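You operate a simulated robot arm through the tools that you are given. There is no shell and no other tool. Be economical: measure what you need, move in short steps, check, and stop when the job is done.

The job below is to be done with a simulated two-armed robot. You get a single attempt, and the scene is never put back.

Task
Switch the slide switch marked hold on. Then open the lower drawer under right table, take the round tin with teal band on the top of the white table and put it away in the inside of lower dark drawer and shut the table again. Then push the left door of left balance shut. Then push the top door of left balance shut. Then take the tub with blue lid and put it on the front of the keyboard shelf. Then take the half kilo weight marked in and leave it on the silver wide flat weight with green ring. Then open the drawer marked done, fetch the tub with yellow lid and set it in the front of the drawer marked done and shut the done again. Keep to this order. Set down upright: tub with blue lid, half kilo weight marked in, tub with yellow lid.

It is judged by the outcome, as a careful person would: the job done as asked, and still so three seconds after it is handed in. It fails if anything else is knocked over, pushed out of place, dropped, spilled or broken. A push-on lid holds only when it is set on centred and level and pressed home; a screw cap is set on level and turned clockwise until tight.

Robot
Two 7-joint arms with two-finger parallel grippers on one trunk, on a base that drives. Base frame: it is fixed to the floor where the robot stands at the start and does not move with it; the origin is under the middle of the robot, x ahead of it, y to its left, z up. Lengths are in m, angles in rad, forces in N, time in s.
The left shoulder is at the start at [0.062, 0.197, 1.129], the right one opposite. With the tool pointing down near the work surface each hand reaches from about 0.1 to 0.4 m from the robot's upright axis, wherever it stands, measured 20 degrees to its own side. Places, roughly: drawer marked done [1.7, 2, 0.5]; front of the drawer marked done [1.7, 2, 0.5]; front of the keyboard shelf (35x15 cm) [2.76, -0.7, 0.72]; half kilo weight marked in [1, 2, 0.5]; inside of lower dark drawer [2.9, -1.4, 0.5]; left door of left balance [3, 0.1, 1]; lower drawer under right table [2.8, -1.4, 0.5]; round tin with teal band [1, 0, 0.75]; slide switch marked hold [0.5, 0, 0.9]; top door of left balance [2.9, 0, 1.2]; tub with blue lid (6x6x8 cm) [2.3, 1.9, 0.5]; tub with yellow lid (6x6x8 cm) [-0.5, 2, 1.3]; wide flat weight with green ring [0.5, 2, 0.5]. Payload 1.57 kg a hand.
The TCP of each hand is the grasp point between the finger pads, 0.03 m short of the fingertips. In the tool frame z runs along the fingers and y along their closing line. Largest opening 0.11 m; finger width 0.024, thickness 0.012; the body of the gripper, 0.048 by 0.112 m, starts 0.078 m behind the TCP.
Orientation is that of the tool frame in the base frame, as a unit quaternion [x, y, z, w]. With the fingers straight down and closing along the base's y, the tool's x points along the base's -x, its y along +y and its z along -z.

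Tools
- The arms move only by the tool move_arm. It takes "left_motion", "right_motion" or both (then of equal length, played together; a hand with none holds still); each is a list of rows, each a list of 6 numbers: the shift along the tool's x, y, z in m, then the turn, a rotation vector about the tool's x, y, z in rad. In form: [[dx, dy, dz, ax, ay, az], ...]. A call has 1 to 12 rows; each row shifts and turns the commanded pose from where the row before left it, along the tool's axes as they then stand. "left_fingers" and "right_fingers" are, for a hand that has rows, the gripper command, from -1 (shut) to 1 (fully open), values between in proportion, set as the call begins (left out, the last holds). Rows are played at 5 a second. More than 0.05 m and 0.15 rad between two rows, or a gripper value outside its range, and nothing of the call is played. A pose out of reach is approached as far as the arm can. The call stops where the force on the tool passes 40 N (or 10 N more than at its start, if that is more) or the arm is blocked; 0.2 s more then pass. Each finger travels about 0.072 m/s and halts on what it meets, pressing with about 29 N; the grip force reading is that of the motor and also rises with nothing between the fingers. The clock runs only during rows and for 0.2 s after the last one: add rows that do not move to give the fingers time. The reply holds the time, the measured pose of the TCP, the force on the tool along the base axes, the opening and the grip force, in the units named above and with some noise, with the torque about the TCP (base axes, N m) and any sound that the robot's microphone picked up, and new pictures: "pictures" is both (left out), scene, wrist or none (wrist: the cameras of the hands that moved).
- Cameras (640 x 400 px; columns grow to the right, rows downward): "scene" is now at [0.1035, -0.005, 1.704]; the picture's right is [-0.09, -1.00, 0.00], its down [-0.84, 0.07, -0.54] and it looks along [0.53, -0.05, -0.84] (base axes); focal length 266 px, centre (320, 200). "left" rides on the left gripper at [0.07, -0.016, -0.141] in its tool frame; the picture's right is [0.23, 0.97, 0.00], its down [-0.85, 0.20, -0.48] and it looks along [-0.47, 0.11, 0.88] (tool axes); focal length 222 px, centre (320, 200). "right" rides on the right gripper at [0.07, 0.016, -0.141] in its tool frame; the picture's right is [-0.23, 0.97, 0.00], its down [-0.85, -0.20, -0.48] and it looks along [-0.47, -0.11, 0.88] (tool axes); focal length 222 px, centre (320, 200). There is no depth. A picture from a camera that has moved, and an enlarged one, comes with that camera's place and axes in the base frame and with its lens.
- move_column(by): slides the trunk up (or, below 0, down) by that many m; the arms and the scene camera ride with it, the base frame stays. It gives what a move gives, with no picture.
- drive_base(legs): drives the robot by 1 to 6 legs, each [ahead, left, turn to the left] in m, m and rad, along the robot's own axes; the way and the turn of a leg run together, so that a leg with both is an arc; at most 1.5 m and 3.142 rad a leg. The arms and the cameras ride along, it lands a little off, and it stops where it bumps. It gives what a move gives, and a new picture of the scene camera.
- turn_head(pan, tilt): turns the head with the scene camera to pan (to the left, within 1.501 rad either way) and tilt (down, from -0.506 to 1.204), counted from straight ahead of the robot. It gives what a move gives, and a new picture of the scene camera.
- enlarge(camera, box): a new picture of the part [left, top, right, bottom] of that camera's present view, enlarged. No time passes.
- finish_job(): hands the job in; it is judged then, once.

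Go step by step. Nothing tells you exact positions but the pictures and the camera data: compare them with the known pose of the tool, close in by small moves and look again before you grip or let go. The budget is 217 turns and 260 pictures, counting those below and the enlarged ones. Unless the task says otherwise, let go and move clear before handing in, and close with one line.

The tools are called after ">>>" by a JSON object that holds its "fn" and its "kwargs". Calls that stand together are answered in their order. move_arm: Moves the arms, as the interface text tells. Its arguments: {"type":"object","properties":{"left_motion":{"type":"array"},"left_fingers":{"type":"number"},"right_motion":{"type":"array"},"right_fingers":{"type":"number"},"pictures":{"type":"string","enum":["both","scene","wrist","none"]}},"required":[]} The other tools are called the same way: move_column (by) slides the trunk up or down; drive_base (legs) drives the base; turn_head (pan, tilt) turns the head that bears the scene camera; enlarge (camera, box) takes an enlarged picture of a part of a camera's view; finish_job () hands the job in.

At the start:

```text
time_s: 0.0
left_tcp_pos: [0.5169, 0.2597, 1.1871]
left_orientation: [0.0, 1.0, 0.0, 0.0]
left_contact_force: [0.6, -0.5, -0.3]
left_torque: [-0.03, 0.01, 0.01]
left_opening: 0.1101
left_finger_force: 0.0
right_tcp_pos: [0.4125, -0.179, 1.1197]
right_orientation: [0.0, 1.0, 0.0, -0.001]
right_contact_force: [-0.2, 0.7, -0.4]
right_torque: [-0.04, -0.01, 0.05]
right_opening: 0.1097
right_finger_force: 0.1
trunk travel left (down, up): [-0.725, 0.265]
robot x, y, heading: [0.0008, -0.0, -0.002]
head pan, tilt: [-0.089, 1.004]
```

scene: 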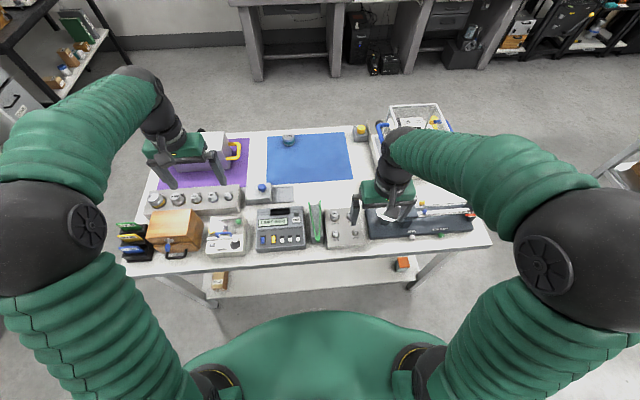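
right: 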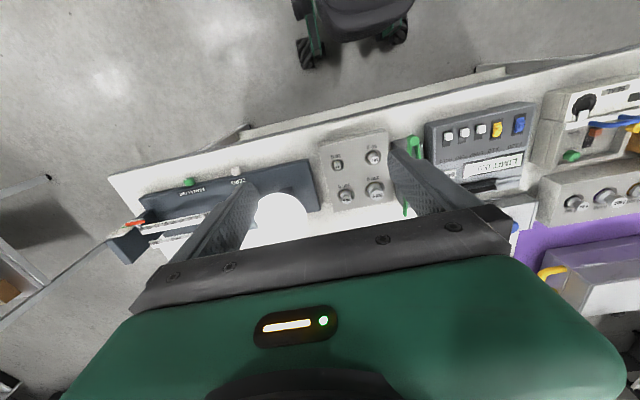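
left: 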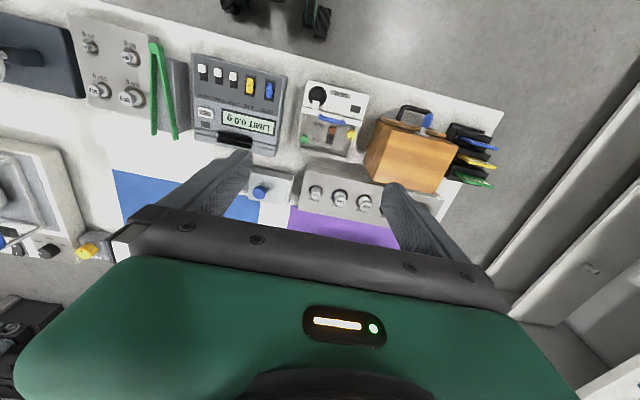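

I see a white table ahead with a panel of controls near [0.5, 0, 0.9]. I'll enlarge to find the slide switch marked hold.

>>> {"fn": "enlarge", "kwargs": {"camera": "scene", "box": [200, 190, 380, 270]}}

>>> {"fn": "enlarge", "kwargs": {"camera": "left", "box": [60, 20, 380, 220]}}

>>> {"fn": "enlarge", "kwargs": {"camera": "right", "box": [300, 80, 640, 260]}}

```text
3.56 times, centred on (290, 230) of scene
camera zoom: at [0.1035, -0.005, 1.704], right [-0.09, -1.0, 0.0], down [-0.84, 0.07, -0.54], along [0.53, -0.05, -0.84], focal length 944 px, centre (427, 93)
```

zoom: 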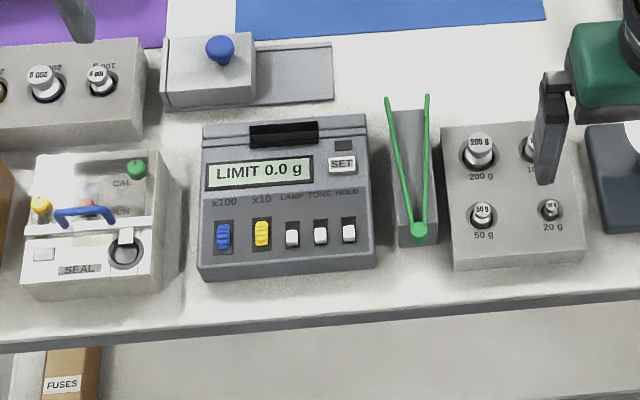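

```text
2.00 times, centred on (220, 120) of left
camera zoom: at [0.4476, 0.2441, 1.3293], right [-0.23, 0.97, 0.0], down [0.86, 0.2, 0.48], along [0.47, 0.11, -0.88], focal length 444 px, centre (520, 360)
```

zoom: 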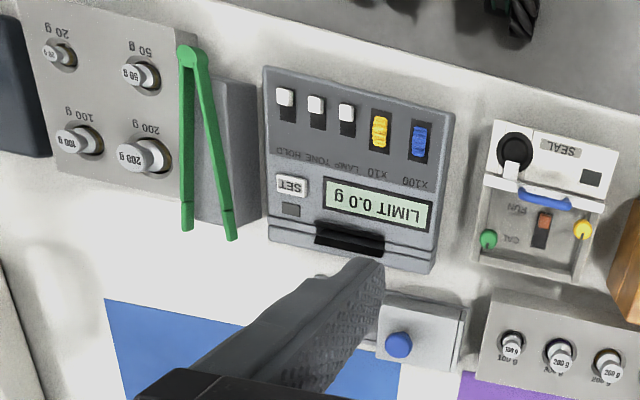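

```text
1.88 times, centred on (470, 170) of right
camera zoom: at [0.3431, -0.1636, 1.2611], right [0.23, 0.97, 0.0], down [0.86, -0.2, 0.48], along [0.47, -0.11, -0.88], focal length 418 px, centre (38, 256)
```

zoom: 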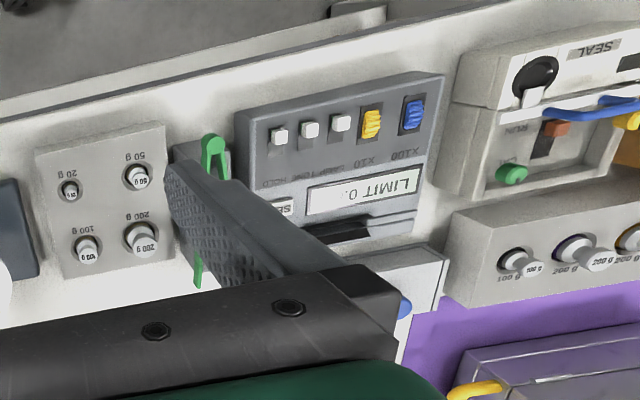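

The HOLD switch triangulates to about [0.482, 0.034, 0.86], its knob currently towards the robot. I bring the left hand, fingers shut, above and just short of it.

>>> {"fn": "move_arm", "kwargs": {"left_motion": [[0.008, -0.028, 0.03, 0, 0, 0], [0.008, -0.028, 0.03, 0, 0, 0], [0.008, -0.028, 0.03, 0, 0, 0], [0.008, -0.028, 0.03, 0, 0, 0], [0.008, -0.028, 0.03, 0, 0, 0], [0.008, -0.028, 0.03, 0, 0, 0], [0.008, -0.028, 0.03, 0, 0, 0], [0.008, -0.03, 0.03, 0, 0, 0], [0, 0, 0, 0, 0, 0]], "left_fingers": -1}}

```text
time_s: 2.0
left_tcp_pos: [0.4519, 0.033, 0.9451]
left_orientation: [0.0, 1.0, 0.001, 0.0]
left_contact_force: [-0.3, -0.1, 1.0]
left_torque: [-0.01, 0.02, 0.0]
left_opening: 0.0002
left_finger_force: 21.5
right_tcp_pos: [0.4107, -0.1805, 1.1204]
right_orientation: [0.0, 1.0, 0.001, 0.001]
right_contact_force: [-0.2, 0.9, -0.3]
right_torque: [0.01, -0.01, 0.02]
right_opening: 0.1097
right_finger_force: 0.1
trunk travel left (down, up): [-0.725, 0.265]
robot x, y, heading: [0.0034, 0.0022, 0.0]
head pan, tilt: [-0.089, 1.004]
camera scene: at [0.1034, -0.0073, 1.704], right [-0.09, -1.0, 0.0], down [-0.84, 0.08, -0.54], along [0.53, -0.05, -0.84], focal length 266 px, centre (320, 200)
camera left: at [0.3818, 0.016, 1.0878], right [-0.23, 0.97, 0.0], down [0.85, 0.2, 0.48], along [0.47, 0.11, -0.88], focal length 222 px, centre (320, 200)
```

scene: 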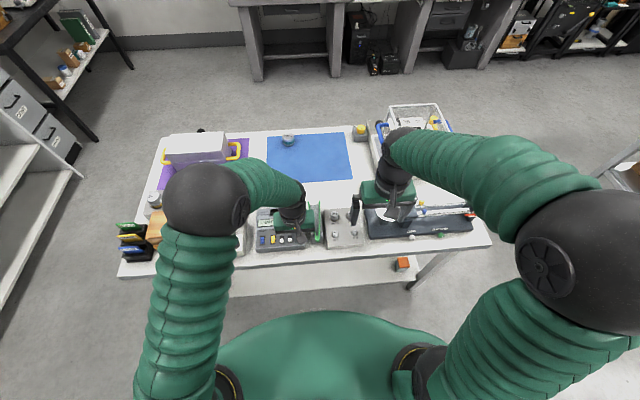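
left: 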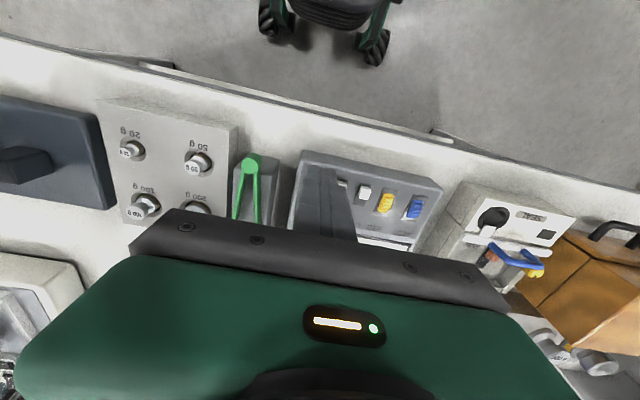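

>>> {"fn": "enlarge", "kwargs": {"camera": "left", "box": [260, 120, 460, 250]}}

>>> {"fn": "enlarge", "kwargs": {"camera": "scene", "box": [240, 190, 340, 260]}}

```text
3.08 times, centred on (360, 185) of left
camera zoom: at [0.3818, 0.016, 1.0878], right [-0.23, 0.97, 0.0], down [0.85, 0.2, 0.48], along [0.47, 0.11, -0.88], focal length 684 px, centre (197, 246)
```

zoom: 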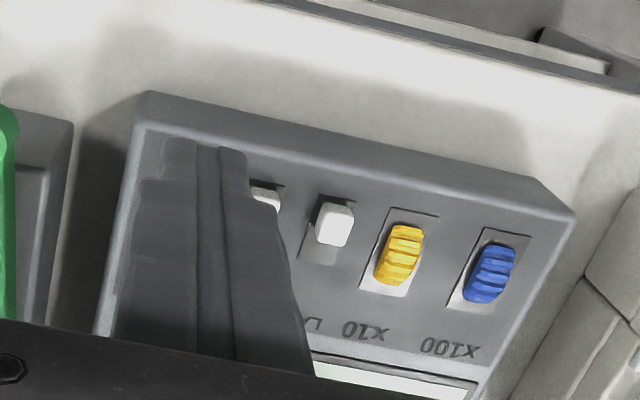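

```text
5.71 times, centred on (290, 225) of scene
camera zoom: at [0.1034, -0.0073, 1.704], right [-0.09, -1.0, 0.0], down [-0.84, 0.08, -0.54], along [0.53, -0.05, -0.84], focal length 1518 px, centre (491, 57)
```

zoom: 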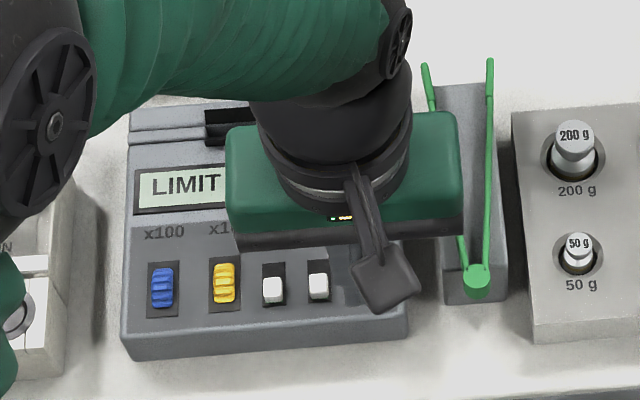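

>>> {"fn": "move_arm", "kwargs": {"left_motion": [[-0.002, 0.002, 0.03, 0, 0, 0], [0, 0, 0.02, 0, 0, 0], [0, 0, 0, 0, 0, 0]]}}

>>> {"fn": "enlarge", "kwargs": {"camera": "left", "box": [260, 120, 460, 250]}}

>>> {"fn": "enlarge", "kwargs": {"camera": "scene", "box": [260, 210, 340, 260]}}

```text
time_s: 2.8
left_tcp_pos: [0.454, 0.0361, 0.8951]
left_orientation: [-0.001, 1.0, 0.001, 0.001]
left_contact_force: [0.2, -0.7, -0.4]
left_torque: [0.02, -0.02, -0.03]
left_opening: 0.0
left_finger_force: 21.2
right_tcp_pos: [0.4111, -0.1792, 1.1193]
right_orientation: [0.0, 1.0, 0.001, 0.0]
right_contact_force: [-0.6, -0.1, -0.1]
right_torque: [0.03, 0.03, -0.01]
right_opening: 0.11
right_finger_force: 0.1
trunk travel left (down, up): [-0.725, 0.265]
robot x, y, heading: [0.0019, 0.0004, 0.002]
head pan, tilt: [-0.089, 1.004]
camera scene: at [0.1026, -0.007, 1.7041], right [-0.09, -1.0, 0.0], down [-0.84, 0.08, -0.54], along [0.53, -0.05, -0.84], focal length 266 px, centre (320, 200)
camera left: at [0.3832, 0.0183, 1.0386], right [-0.23, 0.97, 0.0], down [0.85, 0.2, 0.48], along [0.47, 0.11, -0.88], focal length 222 px, centre (320, 200)
```

scene: 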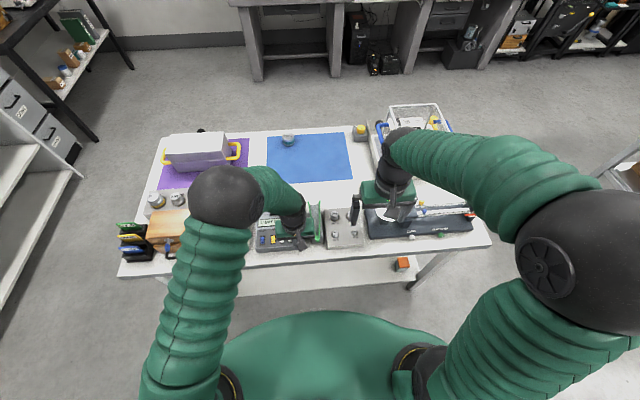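
left: 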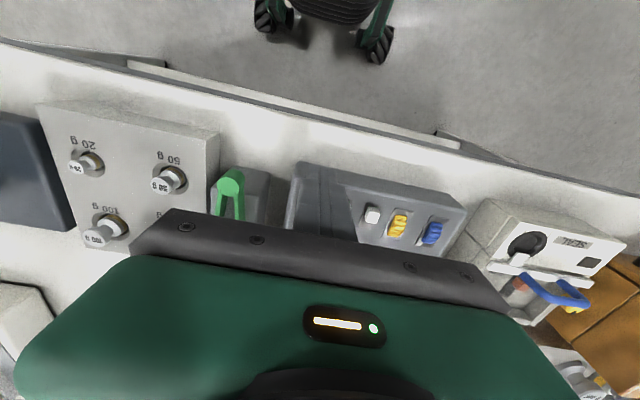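

```text
3.08 times, centred on (360, 185) of left
camera zoom: at [0.3832, 0.0183, 1.0386], right [-0.23, 0.97, 0.0], down [0.85, 0.2, 0.48], along [0.47, 0.11, -0.88], focal length 684 px, centre (197, 246)
```

zoom: 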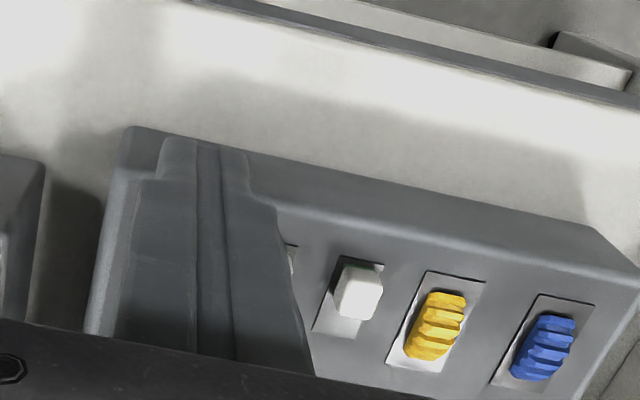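

```text
8.00 times, centred on (300, 235) of scene
camera zoom: at [0.1026, -0.007, 1.7041], right [-0.09, -1.0, 0.0], down [-0.84, 0.08, -0.54], along [0.53, -0.05, -0.84], focal length 2125 px, centre (480, -80)
```

zoom: 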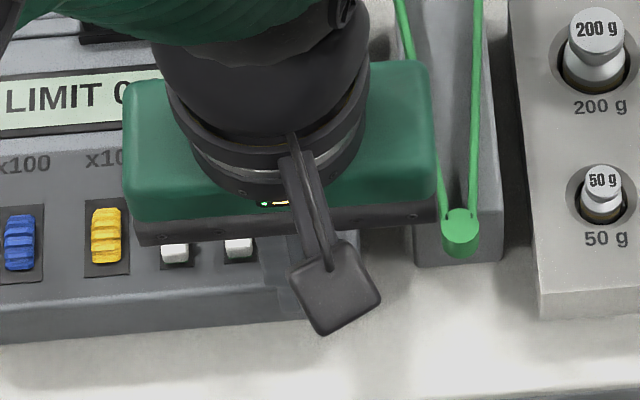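

>>> {"fn": "move_arm", "kwargs": {"left_motion": [[0, 0, 0.005, 0, 0, 0], [0, 0, 0.003, 0, 0, 0], [0, 0, 0, 0, 0, 0]], "pictures": "none"}}

```text
time_s: 3.6
left_tcp_pos: [0.4536, 0.0346, 0.8904]
left_orientation: [0.0, 1.0, 0.001, 0.002]
left_contact_force: [0.9, 1.8, 16.9]
left_torque: [0.11, -0.12, -0.03]
left_opening: 0.0002
left_finger_force: 21.5
right_tcp_pos: [0.4098, -0.1803, 1.1212]
right_orientation: [-0.001, 1.0, 0.0, 0.001]
right_contact_force: [-0.1, 0.0, -0.6]
right_torque: [-0.02, 0.0, -0.02]
right_opening: 0.11
right_finger_force: 0.0
trunk travel left (down, up): [-0.725, 0.265]
robot x, y, heading: [0.0011, 0.0007, -0.002]
head pan, tilt: [-0.089, 1.004]
```

>>> {"fn": "move_arm", "kwargs": {"left_motion": [[0, 0, -0.005, 0, 0, 0], [-0.006, 0, -0.001, 0, 0, 0], [-0.005, 0, -0.001, 0, 0, 0], [-0.005, 0, -0.001, 0, 0, 0], [-0.005, 0, -0.001, 0, 0, 0], [0, 0, 0, 0, 0, 0]], "pictures": "none"}}

```text
time_s: 5.0
left_tcp_pos: [0.4756, 0.0356, 0.8983]
left_orientation: [0.0, 1.0, 0.001, 0.0]
left_contact_force: [-3.1, 1.4, -0.3]
left_torque: [0.03, 0.07, 0.02]
left_opening: 0.0002
left_finger_force: 21.1
right_tcp_pos: [0.4103, -0.1804, 1.1198]
right_orientation: [0.0, 1.0, 0.0, 0.0]
right_contact_force: [0.1, 0.6, 0.5]
right_torque: [-0.01, 0.01, -0.04]
right_opening: 0.1099
right_finger_force: 0.1
trunk travel left (down, up): [-0.725, 0.265]
robot x, y, heading: [0.0016, -0.0017, 0.0]
head pan, tilt: [-0.089, 1.004]
```

>>> {"fn": "move_arm", "kwargs": {"left_motion": [[-0.004, 0, -0.001, 0, 0, 0], [-0.003, 0, -0.001, 0, 0, 0], [0, 0, 0, 0, 0, 0]], "pictures": "none"}}

```text
time_s: 5.8
left_tcp_pos: [0.4795, 0.0348, 0.9004]
left_orientation: [0.0, 1.0, 0.001, 0.0]
left_contact_force: [-13.9, -0.2, -5.9]
left_torque: [0.04, 0.49, -0.02]
left_opening: 0.0
left_finger_force: 20.9
right_tcp_pos: [0.4094, -0.1812, 1.1206]
right_orientation: [0.0, 1.0, 0.001, 0.0]
right_contact_force: [-0.7, 0.0, 0.2]
right_torque: [0.01, -0.01, -0.01]
right_opening: 0.1101
right_finger_force: 0.0
trunk travel left (down, up): [-0.725, 0.265]
robot x, y, heading: [-0.0007, 0.0007, -0.001]
head pan, tilt: [-0.089, 1.004]
```

Force rose to 14 N, so the knob seems at its stop. I back off and raise the hand to look.

>>> {"fn": "move_arm", "kwargs": {"left_motion": [[0.015, 0, -0.005, 0, 0, 0], [0.01, 0.0, -0.045, 0, 0, 0], [0, 0.045, -0.02, 0, 0, 0], [0, 0.045, -0.02, 0, 0, 0], [0, 0.045, -0.02, 0, 0, 0], [0, 0.045, -0.02, 0, 0, 0]], "pictures": "none"}}

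>>> {"fn": "enlarge", "kwargs": {"camera": "scene", "box": [240, 190, 340, 260]}}

```text
time_s: 7.2
left_tcp_pos: [0.4558, 0.2163, 1.0312]
left_orientation: [0.0, 1.0, 0.0, 0.001]
left_contact_force: [0.1, 1.2, 1.0]
left_torque: [-0.04, -0.03, 0.02]
left_opening: 0.0
left_finger_force: 21.7
right_tcp_pos: [0.411, -0.1794, 1.1209]
right_orientation: [0.0, 1.0, 0.0, 0.0]
right_contact_force: [0.5, 0.0, -0.8]
right_torque: [0.0, 0.03, 0.0]
right_opening: 0.1102
right_finger_force: 0.0
trunk travel left (down, up): [-0.725, 0.265]
robot x, y, heading: [-0.0041, 0.0016, 0.001]
head pan, tilt: [-0.089, 1.004]
```

```text
5.71 times, centred on (290, 225) of scene
camera zoom: at [0.102, -0.0037, 1.7041], right [-0.09, -1.0, 0.0], down [-0.84, 0.07, -0.54], along [0.53, -0.05, -0.84], focal length 1518 px, centre (491, 57)
```

zoom: 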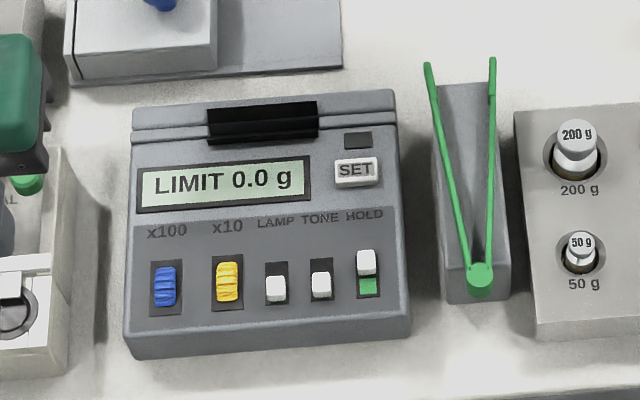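

HOLD is on (green shows). Now I survey the room to plan the driving.

>>> {"fn": "move_arm", "kwargs": {"left_motion": [[0.02, 0, -0.045, 0, 0, 0], [0.02, 0, -0.045, 0, 0, 0], [0.02, 0, -0.045, 0, 0, 0]], "pictures": "none"}}

>>> {"fn": "turn_head", "kwargs": {"pan": -0.4, "tilt": 0.4}}

>>> {"fn": "turn_head", "kwargs": {"pan": 0.7, "tilt": 0.4}}

>>> {"fn": "turn_head", "kwargs": {"pan": 1.5, "tilt": 0.5}}

```text
time_s: 8.0
left_tcp_pos: [0.396, 0.2163, 1.1672]
left_orientation: [0.001, 1.0, 0.0, 0.0]
left_contact_force: [-0.2, 0.1, -0.8]
left_torque: [0.02, -0.01, -0.02]
left_opening: 0.0
left_finger_force: 21.1
right_tcp_pos: [0.4101, -0.1798, 1.1199]
right_orientation: [0.0, 1.0, 0.0, 0.001]
right_contact_force: [-0.8, -0.6, -0.4]
right_torque: [-0.03, -0.01, 0.01]
right_opening: 0.1101
right_finger_force: 0.1
trunk travel left (down, up): [-0.725, 0.265]
robot x, y, heading: [0.0009, -0.0004, 0.002]
head pan, tilt: [-0.089, 1.004]
```

```text
time_s: 9.0
left_tcp_pos: [0.3983, 0.2153, 1.1663]
left_orientation: [0.0, 1.0, 0.0, -0.001]
left_contact_force: [-0.3, 0.1, 0.0]
left_torque: [0.02, -0.02, -0.04]
left_opening: 0.0003
left_finger_force: 21.2
right_tcp_pos: [0.4113, -0.1798, 1.1191]
right_orientation: [-0.001, 1.0, 0.001, 0.0]
right_contact_force: [-0.3, 0.2, 0.1]
right_torque: [-0.01, 0.02, 0.04]
right_opening: 0.11
right_finger_force: 0.0
trunk travel left (down, up): [-0.725, 0.265]
robot x, y, heading: [0.0012, 0.0013, -0.002]
head pan, tilt: [-0.4, 0.4]
camera scene: at [0.1192, -0.0352, 1.7544], right [-0.39, -0.92, 0.0], down [-0.36, 0.15, -0.92], along [0.85, -0.36, -0.39], focal length 266 px, centre (320, 200)
```

scene: 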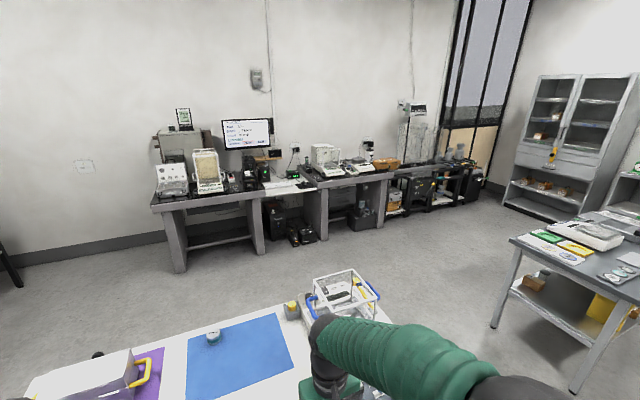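

```text
time_s: 10.3
left_tcp_pos: [0.398, 0.2157, 1.1661]
left_orientation: [0.0, 1.0, 0.0, 0.0]
left_contact_force: [0.5, 0.2, -0.4]
left_torque: [-0.02, -0.04, 0.04]
left_opening: 0.0001
left_finger_force: 21.2
right_tcp_pos: [0.4122, -0.1796, 1.1194]
right_orientation: [0.0, 1.0, -0.001, 0.0]
right_contact_force: [0.9, -0.6, 0.9]
right_torque: [-0.01, -0.01, -0.01]
right_opening: 0.1101
right_finger_force: 0.1
trunk travel left (down, up): [-0.725, 0.265]
robot x, y, heading: [0.0011, 0.0047, -0.001]
head pan, tilt: [0.7, 0.4]
camera scene: at [0.1046, 0.0605, 1.7545], right [0.64, -0.77, 0.0], down [-0.3, -0.25, -0.92], along [0.7, 0.59, -0.39], focal length 266 px, centre (320, 200)
```

scene: 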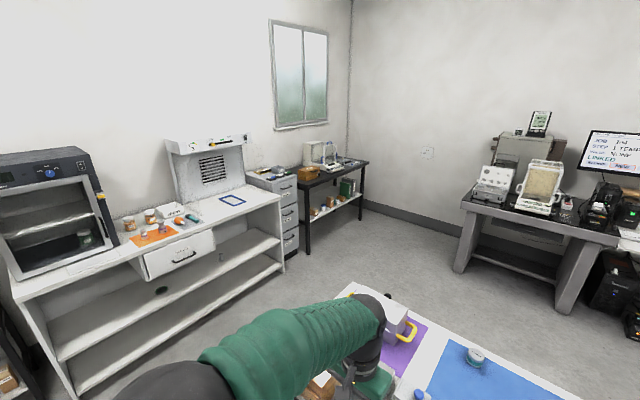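

```text
time_s: 11.5
left_tcp_pos: [0.3977, 0.2153, 1.1662]
left_orientation: [0.0, 1.0, 0.0, 0.0]
left_contact_force: [0.3, -0.5, 0.0]
left_torque: [0.02, 0.02, 0.0]
left_opening: 0.0003
left_finger_force: 20.6
right_tcp_pos: [0.4116, -0.1798, 1.1201]
right_orientation: [0.0, 1.0, 0.0, 0.0]
right_contact_force: [0.6, -0.6, 0.1]
right_torque: [-0.02, -0.02, -0.01]
right_opening: 0.11
right_finger_force: 0.1
trunk travel left (down, up): [-0.725, 0.265]
robot x, y, heading: [0.0009, 0.001, 0.0]
head pan, tilt: [1.499, 0.499]
camera scene: at [0.0402, 0.0917, 1.7455], right [1.0, -0.07, 0.0], down [-0.04, -0.48, -0.88], along [0.06, 0.88, -0.48], focal length 266 px, centre (320, 200)
```

scene: 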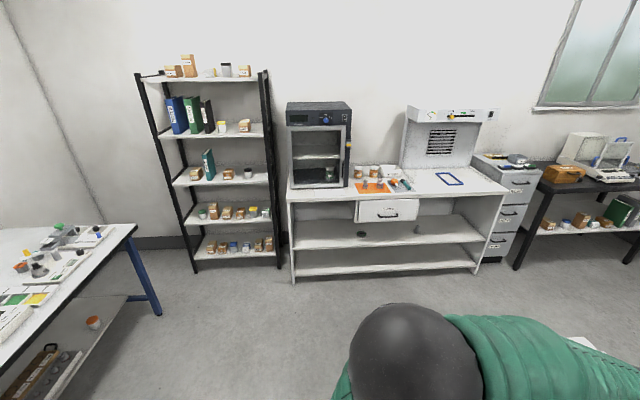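

>>> {"fn": "turn_head", "kwargs": {"pan": -0.4, "tilt": 0.4}}

>>> {"fn": "enlarge", "kwargs": {"camera": "scene", "box": [140, 100, 300, 260]}}

>>> {"fn": "enlarge", "kwargs": {"camera": "scene", "box": [250, 120, 410, 260]}}

```text
time_s: 13.3
left_tcp_pos: [0.3986, 0.2157, 1.1662]
left_orientation: [0.0, 1.0, 0.0, 0.0]
left_contact_force: [-0.1, 0.1, -0.1]
left_torque: [0.02, 0.01, -0.01]
left_opening: 0.0
left_finger_force: 21.8
right_tcp_pos: [0.4112, -0.1808, 1.1199]
right_orientation: [-0.001, 1.0, -0.001, 0.0]
right_contact_force: [1.0, 0.0, 0.2]
right_torque: [-0.03, -0.04, -0.01]
right_opening: 0.1101
right_finger_force: 0.1
trunk travel left (down, up): [-0.725, 0.265]
robot x, y, heading: [0.0003, -0.0005, 0.003]
head pan, tilt: [-0.4, 0.4]
camera scene: at [0.119, -0.0352, 1.7545], right [-0.39, -0.92, 0.0], down [-0.36, 0.15, -0.92], along [0.85, -0.36, -0.39], focal length 266 px, centre (320, 200)
```

scene: 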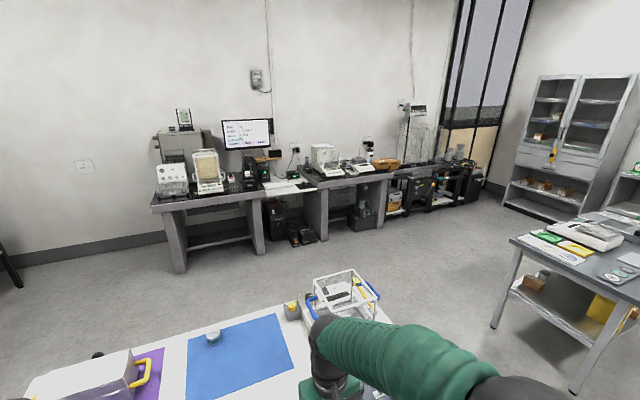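

```text
2.50 times, centred on (220, 180) of scene
camera zoom: at [0.119, -0.0352, 1.7545], right [-0.39, -0.92, 0.0], down [-0.36, 0.15, -0.92], along [0.85, -0.36, -0.39], focal length 664 px, centre (570, 250)
```

zoom: 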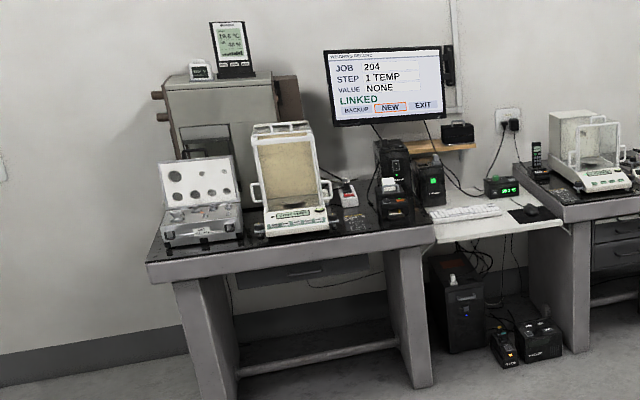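

```text
2.86 times, centred on (330, 190) of scene
camera zoom: at [0.119, -0.0352, 1.7545], right [-0.39, -0.92, 0.0], down [-0.36, 0.15, -0.92], along [0.85, -0.36, -0.39], focal length 759 px, centre (291, 229)
```

zoom: 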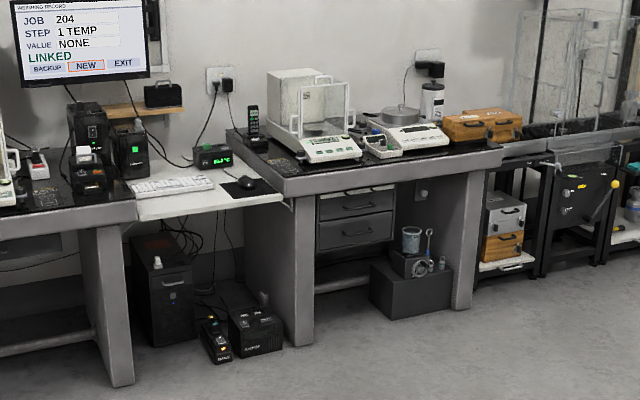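

HOLD done. The right table's lower drawer is recessed under the top around [2.7, -1.42, 0.5]. I drive around the right end of the white table.

>>> {"fn": "drive_base", "kwargs": {"legs": [[0, -1.25, 0], [1.5, 0, 0]]}}

>>> {"fn": "turn_head", "kwargs": {"pan": 0, "tilt": 0.6}}

```text
time_s: 26.7
left_tcp_pos: [1.8998, -0.9974, 1.1666]
left_orientation: [-0.014, 1.0, 0.0, 0.0]
left_contact_force: [0.0, 0.1, 0.4]
left_torque: [-0.04, 0.02, -0.02]
left_opening: 0.0
left_finger_force: 21.5
right_tcp_pos: [1.9235, -1.3924, 1.1205]
right_orientation: [-0.014, 1.0, 0.001, 0.0]
right_contact_force: [-0.1, 1.0, 0.1]
right_torque: [-0.01, 0.04, -0.01]
right_opening: 0.11
right_finger_force: 0.1
trunk travel left (down, up): [-0.725, 0.265]
robot x, y, heading: [1.5058, -1.2219, 0.028]
head pan, tilt: [-0.4, 0.4]
camera scene: at [1.626, -1.2553, 1.7546], right [-0.36, -0.93, 0.0], down [-0.36, 0.14, -0.92], along [0.86, -0.34, -0.39], focal length 266 px, centre (320, 200)
```

scene: 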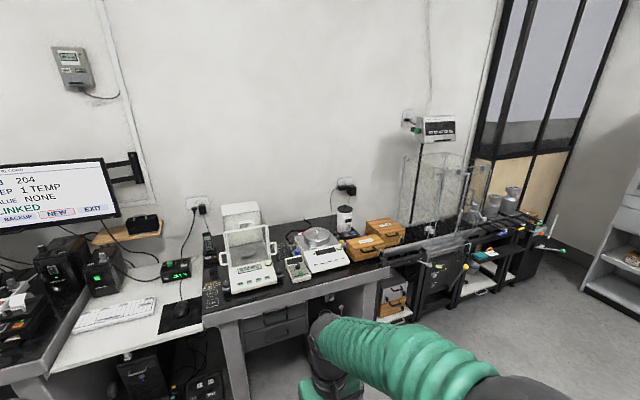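

```text
time_s: 27.5
left_tcp_pos: [1.8976, -0.9976, 1.1659]
left_orientation: [-0.013, 1.0, 0.0, 0.0]
left_contact_force: [-0.2, 0.7, 0.0]
left_torque: [0.01, -0.03, -0.01]
left_opening: 0.0001
left_finger_force: 20.9
right_tcp_pos: [1.9225, -1.3924, 1.121]
right_orientation: [-0.014, 1.0, -0.001, -0.001]
right_contact_force: [0.5, -0.1, -0.8]
right_torque: [0.02, 0.0, -0.01]
right_opening: 0.11
right_finger_force: 0.0
trunk travel left (down, up): [-0.725, 0.265]
robot x, y, heading: [1.5051, -1.2228, 0.024]
head pan, tilt: [0.0, 0.6]
camera scene: at [1.6291, -1.2192, 1.7363], right [0.03, -1.0, 0.0], down [-0.57, -0.02, -0.82], along [0.82, 0.02, -0.57], focal length 266 px, centre (320, 200)
```

scene: 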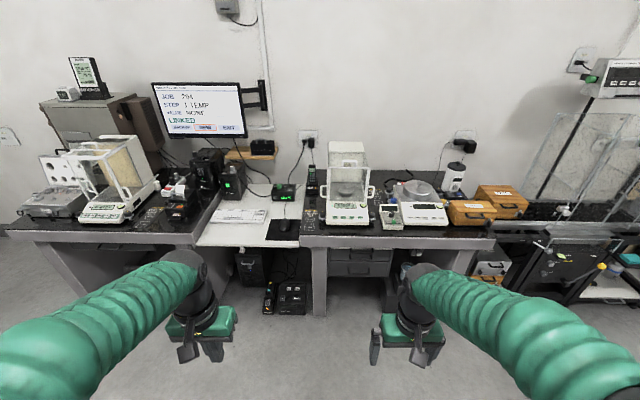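

I see the two drawers under the right table, lower handle around z 0.5. I lower the trunk and begin turning the right hand to point forward.

>>> {"fn": "move_column", "kwargs": {"by": -0.45}}

>>> {"fn": "move_arm", "kwargs": {"right_motion": [[-0.04, 0, 0, 0, 0, 0], [-0.04, 0, 0, 0, 0, 0], [-0.04, 0, 0, 0, -0.14, 0], [0, 0, 0, 0, -0.143, 0], [0, 0, 0, 0, -0.143, 0], [0, 0, 0, 0, -0.143, 0], [0, 0, 0, 0, -0.143, 0], [0, 0, 0, 0, -0.143, 0], [0, 0, 0, 0, -0.143, 0], [0, 0, 0, 0, -0.143, 0], [0, 0, 0, 0, -0.143, 0], [0, 0, 0, 0, -0.143, 0]], "pictures": "scene"}}

```text
refused: -0.45 is not a number from -0.4 to 0.4
```

```text
time_s: 30.1
left_tcp_pos: [1.8999, -0.9957, 1.1656]
left_orientation: [-0.014, 1.0, 0.0, 0.0]
left_contact_force: [0.5, 0.0, -0.2]
left_torque: [0.02, 0.02, -0.02]
left_opening: 0.0
left_finger_force: 21.2
right_tcp_pos: [2.0491, -1.3876, 1.1182]
right_orientation: [-0.01, 0.756, 0.009, 0.655]
right_contact_force: [0.9, 0.4, -0.5]
right_torque: [-0.03, 0.0, 0.01]
right_opening: 0.1098
right_finger_force: 0.0
right hand out of reach, approached as far as the arm can: row 11
trunk travel left (down, up): [-0.725, 0.265]
robot x, y, heading: [1.5033, -1.2245, 0.031]
head pan, tilt: [0.0, 0.6]
camera scene: at [1.6316, -1.2191, 1.7361], right [0.03, -1.0, 0.0], down [-0.57, -0.02, -0.82], along [0.82, 0.02, -0.57], focal length 266 px, centre (320, 200)
```

scene: 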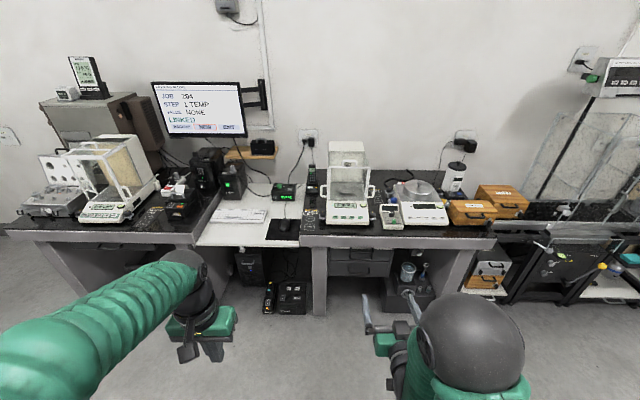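

>>> {"fn": "move_column", "kwargs": {"by": -0.4}}

>>> {"fn": "move_arm", "kwargs": {"right_motion": [[0, 0, 0.03, 0, 0, 0], [0, 0, 0.03, 0, -0.14, 0], [0, 0, 0, 0, 0, 0.145], [0, 0, 0, 0, 0, 0.145], [0, 0, 0, 0, 0, 0.145], [0, 0, 0, 0, 0, 0.145], [0, 0, 0, 0, 0, 0.145], [0, 0, 0, 0, 0, 0.145], [0, 0, 0, 0, 0, 0.145], [0, 0, 0, 0, 0, 0.145], [0, 0, 0, 0, 0, 0.145], [0, 0, 0, 0, 0, 0.145]], "pictures": "both"}}

```text
time_s: 34.0
left_tcp_pos: [1.8988, -0.9956, 0.7669]
left_orientation: [-0.014, 1.0, 0.0, 0.0]
left_contact_force: [-0.1, 0.5, -0.1]
left_torque: [0.01, -0.01, 0.02]
left_opening: 0.0
left_finger_force: 21.4
right_tcp_pos: [2.0464, -1.3877, 0.7195]
right_orientation: [-0.011, 0.756, 0.01, 0.655]
right_contact_force: [-0.2, 1.0, 0.0]
right_torque: [-0.01, -0.01, 0.02]
right_opening: 0.11
right_finger_force: 0.1
trunk travel left (down, up): [-0.325, 0.665]
robot x, y, heading: [1.5076, -1.2232, 0.029]
head pan, tilt: [0.0, 0.6]
```

```text
time_s: 36.6
left_tcp_pos: [1.8982, -0.997, 0.7663]
left_orientation: [-0.014, 1.0, 0.0, 0.0]
left_contact_force: [-0.3, 0.2, 0.1]
left_torque: [0.01, 0.02, -0.02]
left_opening: 0.0001
left_finger_force: 21.8
right_tcp_pos: [2.1064, -1.3857, 0.7112]
right_orientation: [0.464, 0.536, 0.477, 0.521]
right_contact_force: [0.9, -0.5, 0.3]
right_torque: [0.03, 0.02, 0.01]
right_opening: 0.11
right_finger_force: 0.1
trunk travel left (down, up): [-0.325, 0.665]
robot x, y, heading: [1.5076, -1.2234, 0.026]
head pan, tilt: [0.0, 0.6]
camera scene: at [1.6287, -1.2197, 1.3363], right [0.03, -1.0, 0.0], down [-0.57, -0.02, -0.82], along [0.82, 0.02, -0.57], focal length 266 px, centre (320, 200)
camera right: at [1.9633, -1.3194, 0.7197], right [0.01, -0.11, 0.99], down [-0.45, -0.89, -0.1], along [0.89, -0.45, -0.06], focal length 222 px, centre (320, 200)
```

scene: 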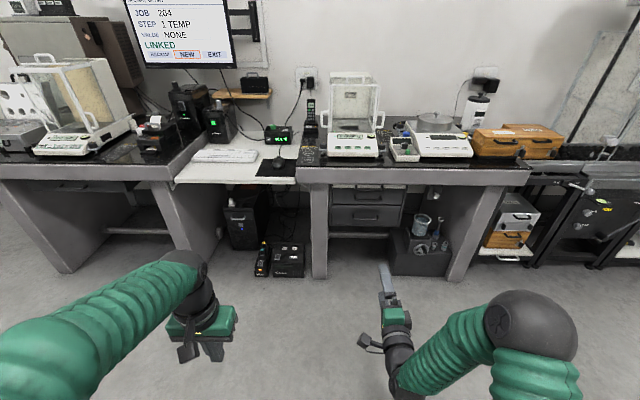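
right: 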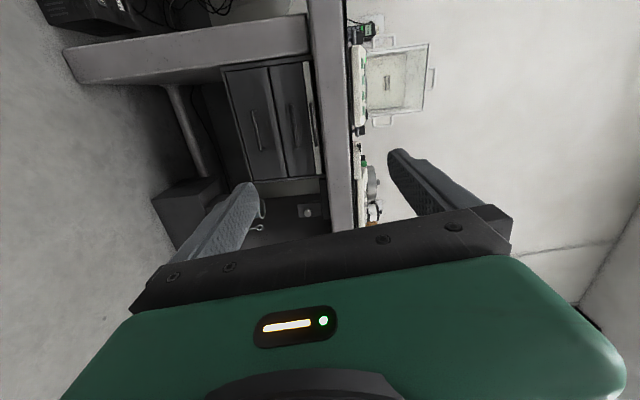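

>>> {"fn": "enlarge", "kwargs": {"camera": "scene", "box": [310, 160, 470, 260]}}

>>> {"fn": "enlarge", "kwargs": {"camera": "right", "box": [200, 40, 360, 200]}}

```text
4.00 times, centred on (390, 210) of scene
camera zoom: at [1.6287, -1.2197, 1.3363], right [0.03, -1.0, 0.0], down [-0.57, -0.02, -0.82], along [0.82, 0.02, -0.57], focal length 1063 px, centre (40, 160)
```

zoom: 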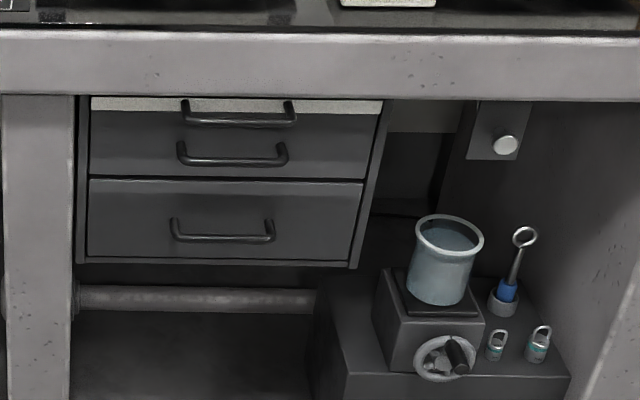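

```text
2.50 times, centred on (280, 120) of right
camera zoom: at [1.9633, -1.3194, 0.7197], right [0.01, -0.11, 0.99], down [-0.45, -0.89, -0.1], along [0.89, -0.45, -0.06], focal length 555 px, centre (420, 400)
```

zoom: 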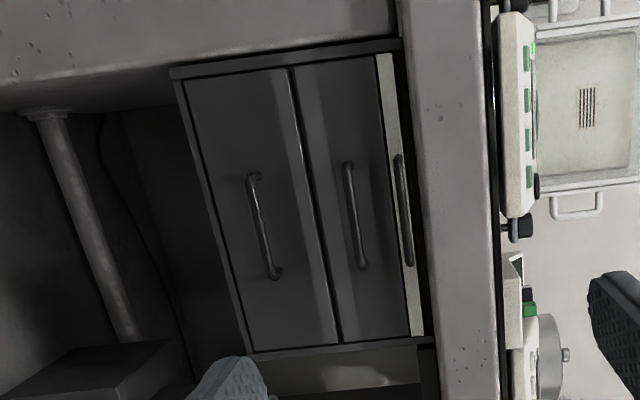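

Triangulation puts the lower handle at about [2.647, -1.416, 0.516]. I lower the trunk to that height and drive closer.

>>> {"fn": "move_column", "kwargs": {"by": -0.195}}

>>> {"fn": "drive_base", "kwargs": {"legs": [[0.42, -0.012, -0.027]]}}

>>> {"fn": "move_arm", "kwargs": {"right_motion": [[0, 0, 0, 0, 0, 0.114], [0, 0, 0, 0, 0, 0], [0, 0, 0, 0, 0, 0]], "right_fingers": 0.1, "pictures": "wrist"}}

>>> {"fn": "enlarge", "kwargs": {"camera": "scene", "box": [240, 100, 480, 300]}}

```text
time_s: 38.7
left_tcp_pos: [1.8977, -0.9966, 0.5712]
left_orientation: [-0.014, 1.0, 0.0, 0.001]
left_contact_force: [0.1, 0.1, -0.7]
left_torque: [-0.01, -0.01, -0.04]
left_opening: 0.0
left_finger_force: 21.2
right_tcp_pos: [2.1066, -1.3854, 0.5165]
right_orientation: [0.463, 0.536, 0.475, 0.523]
right_contact_force: [-0.3, 1.4, 0.2]
right_torque: [-0.01, 0.03, 0.01]
right_opening: 0.1101
right_finger_force: 0.0
trunk travel left (down, up): [-0.13, 0.86]
robot x, y, heading: [1.5064, -1.2223, 0.028]
head pan, tilt: [0.0, 0.6]
```

```text
time_s: 41.3
left_tcp_pos: [2.3181, -1.0145, 0.5713]
left_orientation: [0.0, 1.0, 0.001, 0.0]
left_contact_force: [-0.1, 0.1, 0.0]
left_torque: [-0.02, -0.05, 0.02]
left_opening: 0.0001
left_finger_force: 21.2
right_tcp_pos: [2.5159, -1.4089, 0.5156]
right_orientation: [0.47, 0.53, 0.468, 0.529]
right_contact_force: [0.5, -0.9, -0.2]
right_torque: [0.0, -0.01, -0.04]
right_opening: 0.11
right_finger_force: 0.1
trunk travel left (down, up): [-0.13, 0.86]
robot x, y, heading: [1.9225, -1.2299, 0.003]
head pan, tilt: [0.0, 0.6]
camera scene: at [2.043, -1.2294, 1.1412], right [0.0, -1.0, 0.0], down [-0.57, 0.0, -0.82], along [0.82, 0.0, -0.57], focal length 266 px, centre (320, 200)
```

scene: 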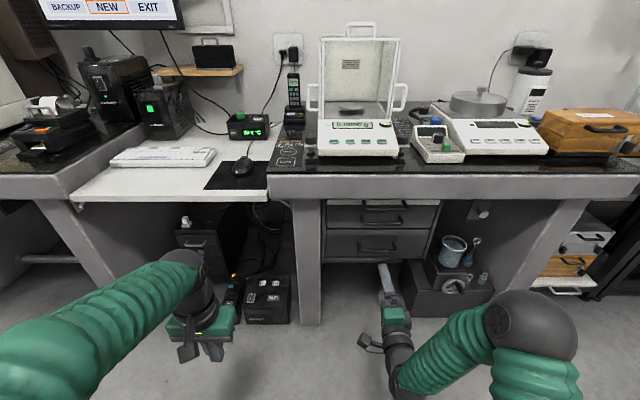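

```text
time_s: 42.1
left_tcp_pos: [2.3178, -1.0145, 0.5726]
left_orientation: [0.001, 1.0, 0.0, 0.001]
left_contact_force: [0.1, 1.1, 0.3]
left_torque: [-0.01, -0.03, 0.01]
left_opening: 0.0001
left_finger_force: 21.3
right_tcp_pos: [2.515, -1.4097, 0.5171]
right_orientation: [0.5, 0.502, 0.498, 0.5]
right_contact_force: [0.1, -0.4, -0.1]
right_torque: [0.0, 0.03, 0.01]
right_opening: 0.0606
right_finger_force: 0.0
trunk travel left (down, up): [-0.13, 0.86]
robot x, y, heading: [1.9189, -1.2305, 0.002]
head pan, tilt: [0.0, 0.6]
camera right: at [2.3741, -1.3397, 0.5332], right [0.0, -0.22, 0.98], down [-0.48, -0.86, -0.19], along [0.88, -0.47, -0.11], focal length 222 px, centre (320, 200)
```

right: 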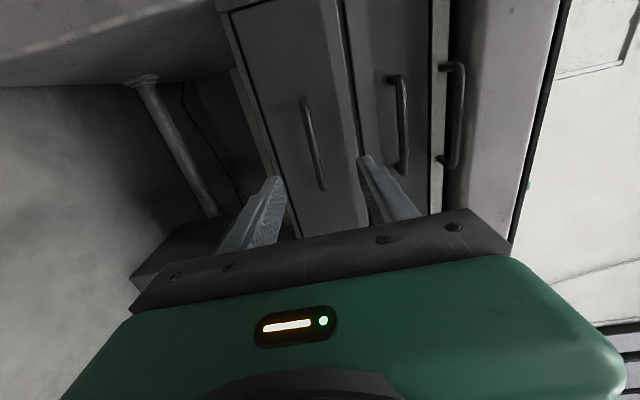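

```text
2.00 times, centred on (360, 200) of scene
camera zoom: at [2.0427, -1.2295, 1.1413], right [0.0, -1.0, 0.0], down [-0.57, 0.0, -0.82], along [0.82, 0.0, -0.57], focal length 531 px, centre (240, 200)
```

zoom: 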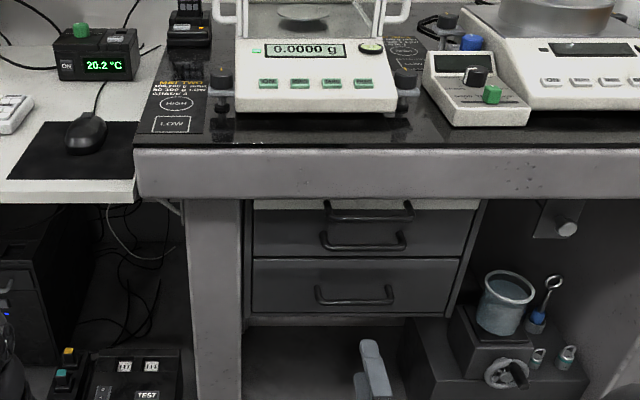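

>>> {"fn": "move_arm", "kwargs": {"right_motion": [[-0.005, -0.008, 0.04, 0, 0, 0], [0, 0, 0.04, 0, 0, 0], [0, 0, 0.03, 0, 0, 0], [0, 0, 0, 0, 0, 0]], "pictures": "wrist"}}

>>> {"fn": "enlarge", "kwargs": {"camera": "right", "box": [220, 60, 480, 260]}}

```text
time_s: 43.1
left_tcp_pos: [2.3173, -1.0138, 0.5712]
left_orientation: [0.0, 1.0, 0.0, 0.002]
left_contact_force: [-0.7, 0.1, -0.8]
left_torque: [-0.01, -0.01, -0.03]
left_opening: 0.0
left_finger_force: 21.2
right_tcp_pos: [2.6248, -1.413, 0.5097]
right_orientation: [0.5, 0.502, 0.498, 0.5]
right_contact_force: [0.7, -0.2, 0.9]
right_torque: [-0.01, -0.04, 0.01]
right_opening: 0.0606
right_finger_force: 0.1
trunk travel left (down, up): [-0.13, 0.86]
robot x, y, heading: [1.9227, -1.2293, -0.003]
head pan, tilt: [0.0, 0.6]
camera right: at [2.484, -1.3435, 0.5245], right [0.0, -0.22, 0.98], down [-0.48, -0.86, -0.19], along [0.88, -0.47, -0.11], focal length 222 px, centre (320, 200)
```

right: 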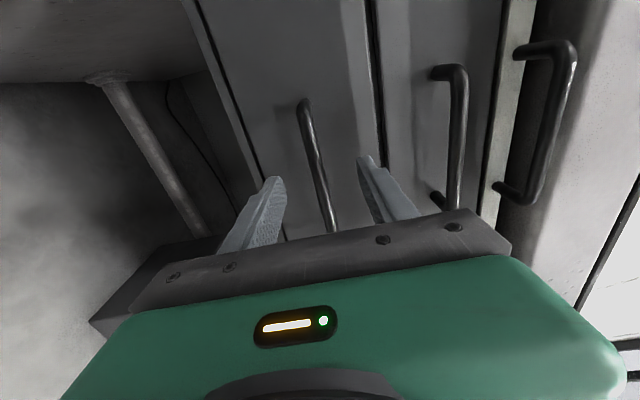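

```text
2.00 times, centred on (350, 160) of right
camera zoom: at [2.484, -1.3435, 0.5245], right [0.0, -0.22, 0.98], down [-0.48, -0.86, -0.19], along [0.88, -0.47, -0.11], focal length 444 px, centre (260, 280)
```

zoom: 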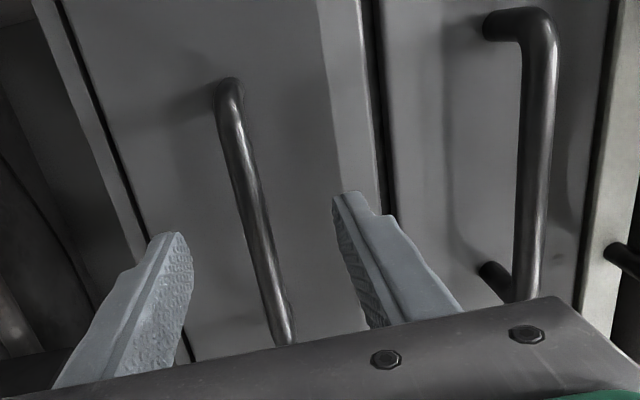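

>>> {"fn": "move_arm", "kwargs": {"right_motion": [[0, 0, 0.015, 0, 0, 0], [0, 0, 0.015, 0, 0, 0], [0, 0, 0, 0, 0, 0]], "pictures": "wrist"}}

```text
time_s: 43.9
left_tcp_pos: [2.3166, -1.0132, 0.5717]
left_orientation: [0.0, 1.0, 0.0, 0.001]
left_contact_force: [-0.2, -1.1, -0.3]
left_torque: [0.01, 0.01, 0.02]
left_opening: 0.0004
left_finger_force: 21.4
right_tcp_pos: [2.6573, -1.4124, 0.5088]
right_orientation: [0.499, 0.503, 0.497, 0.501]
right_contact_force: [-0.2, -0.7, 0.6]
right_torque: [0.01, 0.03, 0.0]
right_opening: 0.0605
right_finger_force: 0.1
trunk travel left (down, up): [-0.13, 0.86]
robot x, y, heading: [1.9226, -1.2291, 0.005]
head pan, tilt: [0.0, 0.6]
camera right: at [2.5153, -1.3437, 0.5249], right [0.0, -0.22, 0.98], down [-0.48, -0.86, -0.19], along [0.88, -0.47, -0.11], focal length 222 px, centre (320, 200)
```

right: 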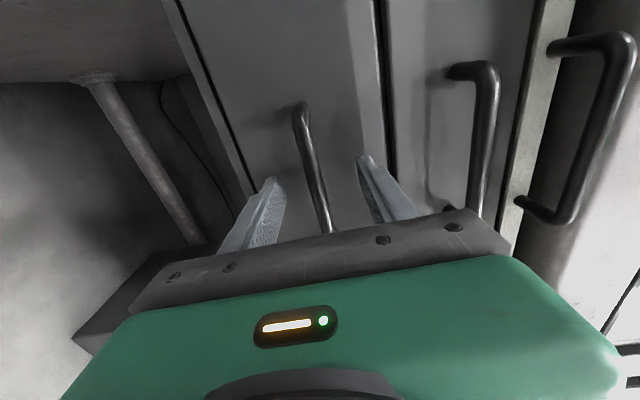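

>>> {"fn": "move_arm", "kwargs": {"right_motion": [[0, 0, 0, 0, 0, 0], [0, 0, 0, 0, 0, 0], [0, 0, 0, 0, 0, 0], [0, 0, 0, 0, 0, 0]], "right_fingers": -1, "pictures": "none"}}

```text
time_s: 44.9
left_tcp_pos: [2.3187, -1.0146, 0.5714]
left_orientation: [0.0, 1.0, 0.0, 0.0]
left_contact_force: [-0.3, 0.1, -0.2]
left_torque: [0.0, 0.02, 0.0]
left_opening: 0.0
left_finger_force: 21.3
right_tcp_pos: [2.6555, -1.4134, 0.5056]
right_orientation: [0.5, 0.503, 0.497, 0.5]
right_contact_force: [-2.8, 1.7, -8.5]
right_torque: [0.45, 0.07, -0.26]
right_opening: 0.0117
right_finger_force: 28.8
trunk travel left (down, up): [-0.13, 0.86]
robot x, y, heading: [1.9198, -1.2337, -0.003]
head pan, tilt: [0.0, 0.6]
```

>>> {"fn": "move_arm", "kwargs": {"right_motion": [[0, -0.003, -0.02, 0, 0, 0], [0, 0, -0.03, 0, 0, 0], [0, 0, -0.03, 0, 0, 0], [0, 0, -0.03, 0, 0, 0], [0, 0, -0.03, 0, 0, 0], [0, 0, 0, 0, 0, 0]], "pictures": "scene"}}

```text
time_s: 46.3
left_tcp_pos: [2.3171, -1.0136, 0.5728]
left_orientation: [0.0, 1.0, -0.001, 0.002]
left_contact_force: [-0.9, -0.5, -0.2]
left_torque: [0.01, 0.01, 0.02]
left_opening: 0.0
left_finger_force: 20.8
right_tcp_pos: [2.5153, -1.4141, 0.5072]
right_orientation: [0.497, 0.502, 0.499, 0.501]
right_contact_force: [-1.4, 9.3, 14.4]
right_torque: [0.51, -0.17, 0.3]
right_opening: 0.0118
right_finger_force: 29.0
trunk travel left (down, up): [-0.13, 0.86]
robot x, y, heading: [1.9202, -1.2277, 0.002]
head pan, tilt: [0.0, 0.6]
camera scene: at [2.0403, -1.2273, 1.1417], right [0.0, -1.0, 0.0], down [-0.56, 0.0, -0.83], along [0.83, 0.0, -0.56], focal length 266 px, centre (320, 200)
```

scene: 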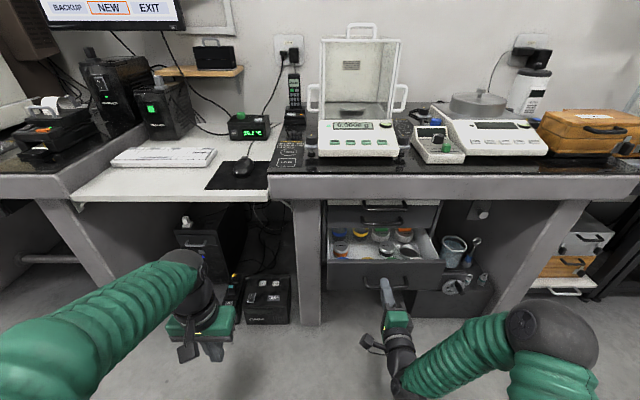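

The drawer slides out and holds other tins. I ease the vertical strain and pull further by backing the base.

>>> {"fn": "move_arm", "kwargs": {"right_motion": [[0, 0.002, -0.02, 0, 0, 0], [0, 0, -0.03, 0, 0, 0], [0, 0, -0.03, 0, 0, 0], [0, 0, 0, 0, 0, 0]], "pictures": "none"}}

>>> {"fn": "enlarge", "kwargs": {"camera": "scene", "box": [300, 180, 480, 310]}}

```text
time_s: 47.3
left_tcp_pos: [2.3181, -1.0143, 0.5724]
left_orientation: [0.0, 1.0, 0.0, 0.001]
left_contact_force: [0.5, -0.8, -0.1]
left_torque: [0.03, 0.0, 0.0]
left_opening: 0.0
left_finger_force: 21.7
right_tcp_pos: [2.435, -1.4144, 0.5055]
right_orientation: [0.5, 0.504, 0.497, 0.5]
right_contact_force: [-2.4, 7.2, -2.5]
right_torque: [0.49, 0.06, -0.01]
right_opening: 0.0117
right_finger_force: 28.7
trunk travel left (down, up): [-0.13, 0.86]
robot x, y, heading: [1.9209, -1.228, 0.002]
head pan, tilt: [0.0, 0.6]
```

```text
3.08 times, centred on (390, 245) of scene
camera zoom: at [2.0426, -1.2288, 1.1411], right [0.0, -1.0, 0.0], down [-0.57, 0.0, -0.82], along [0.82, 0.0, -0.57], focal length 817 px, centre (105, 62)
```

zoom: 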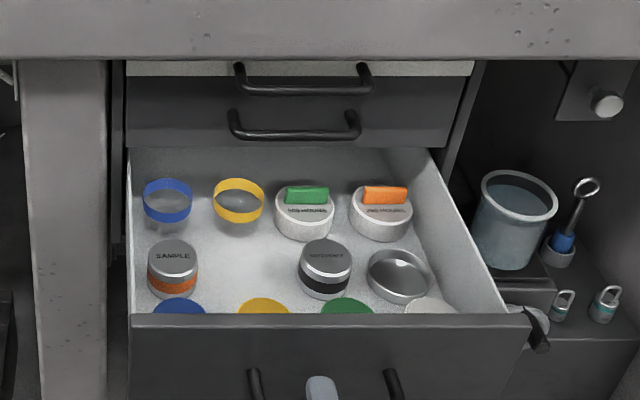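

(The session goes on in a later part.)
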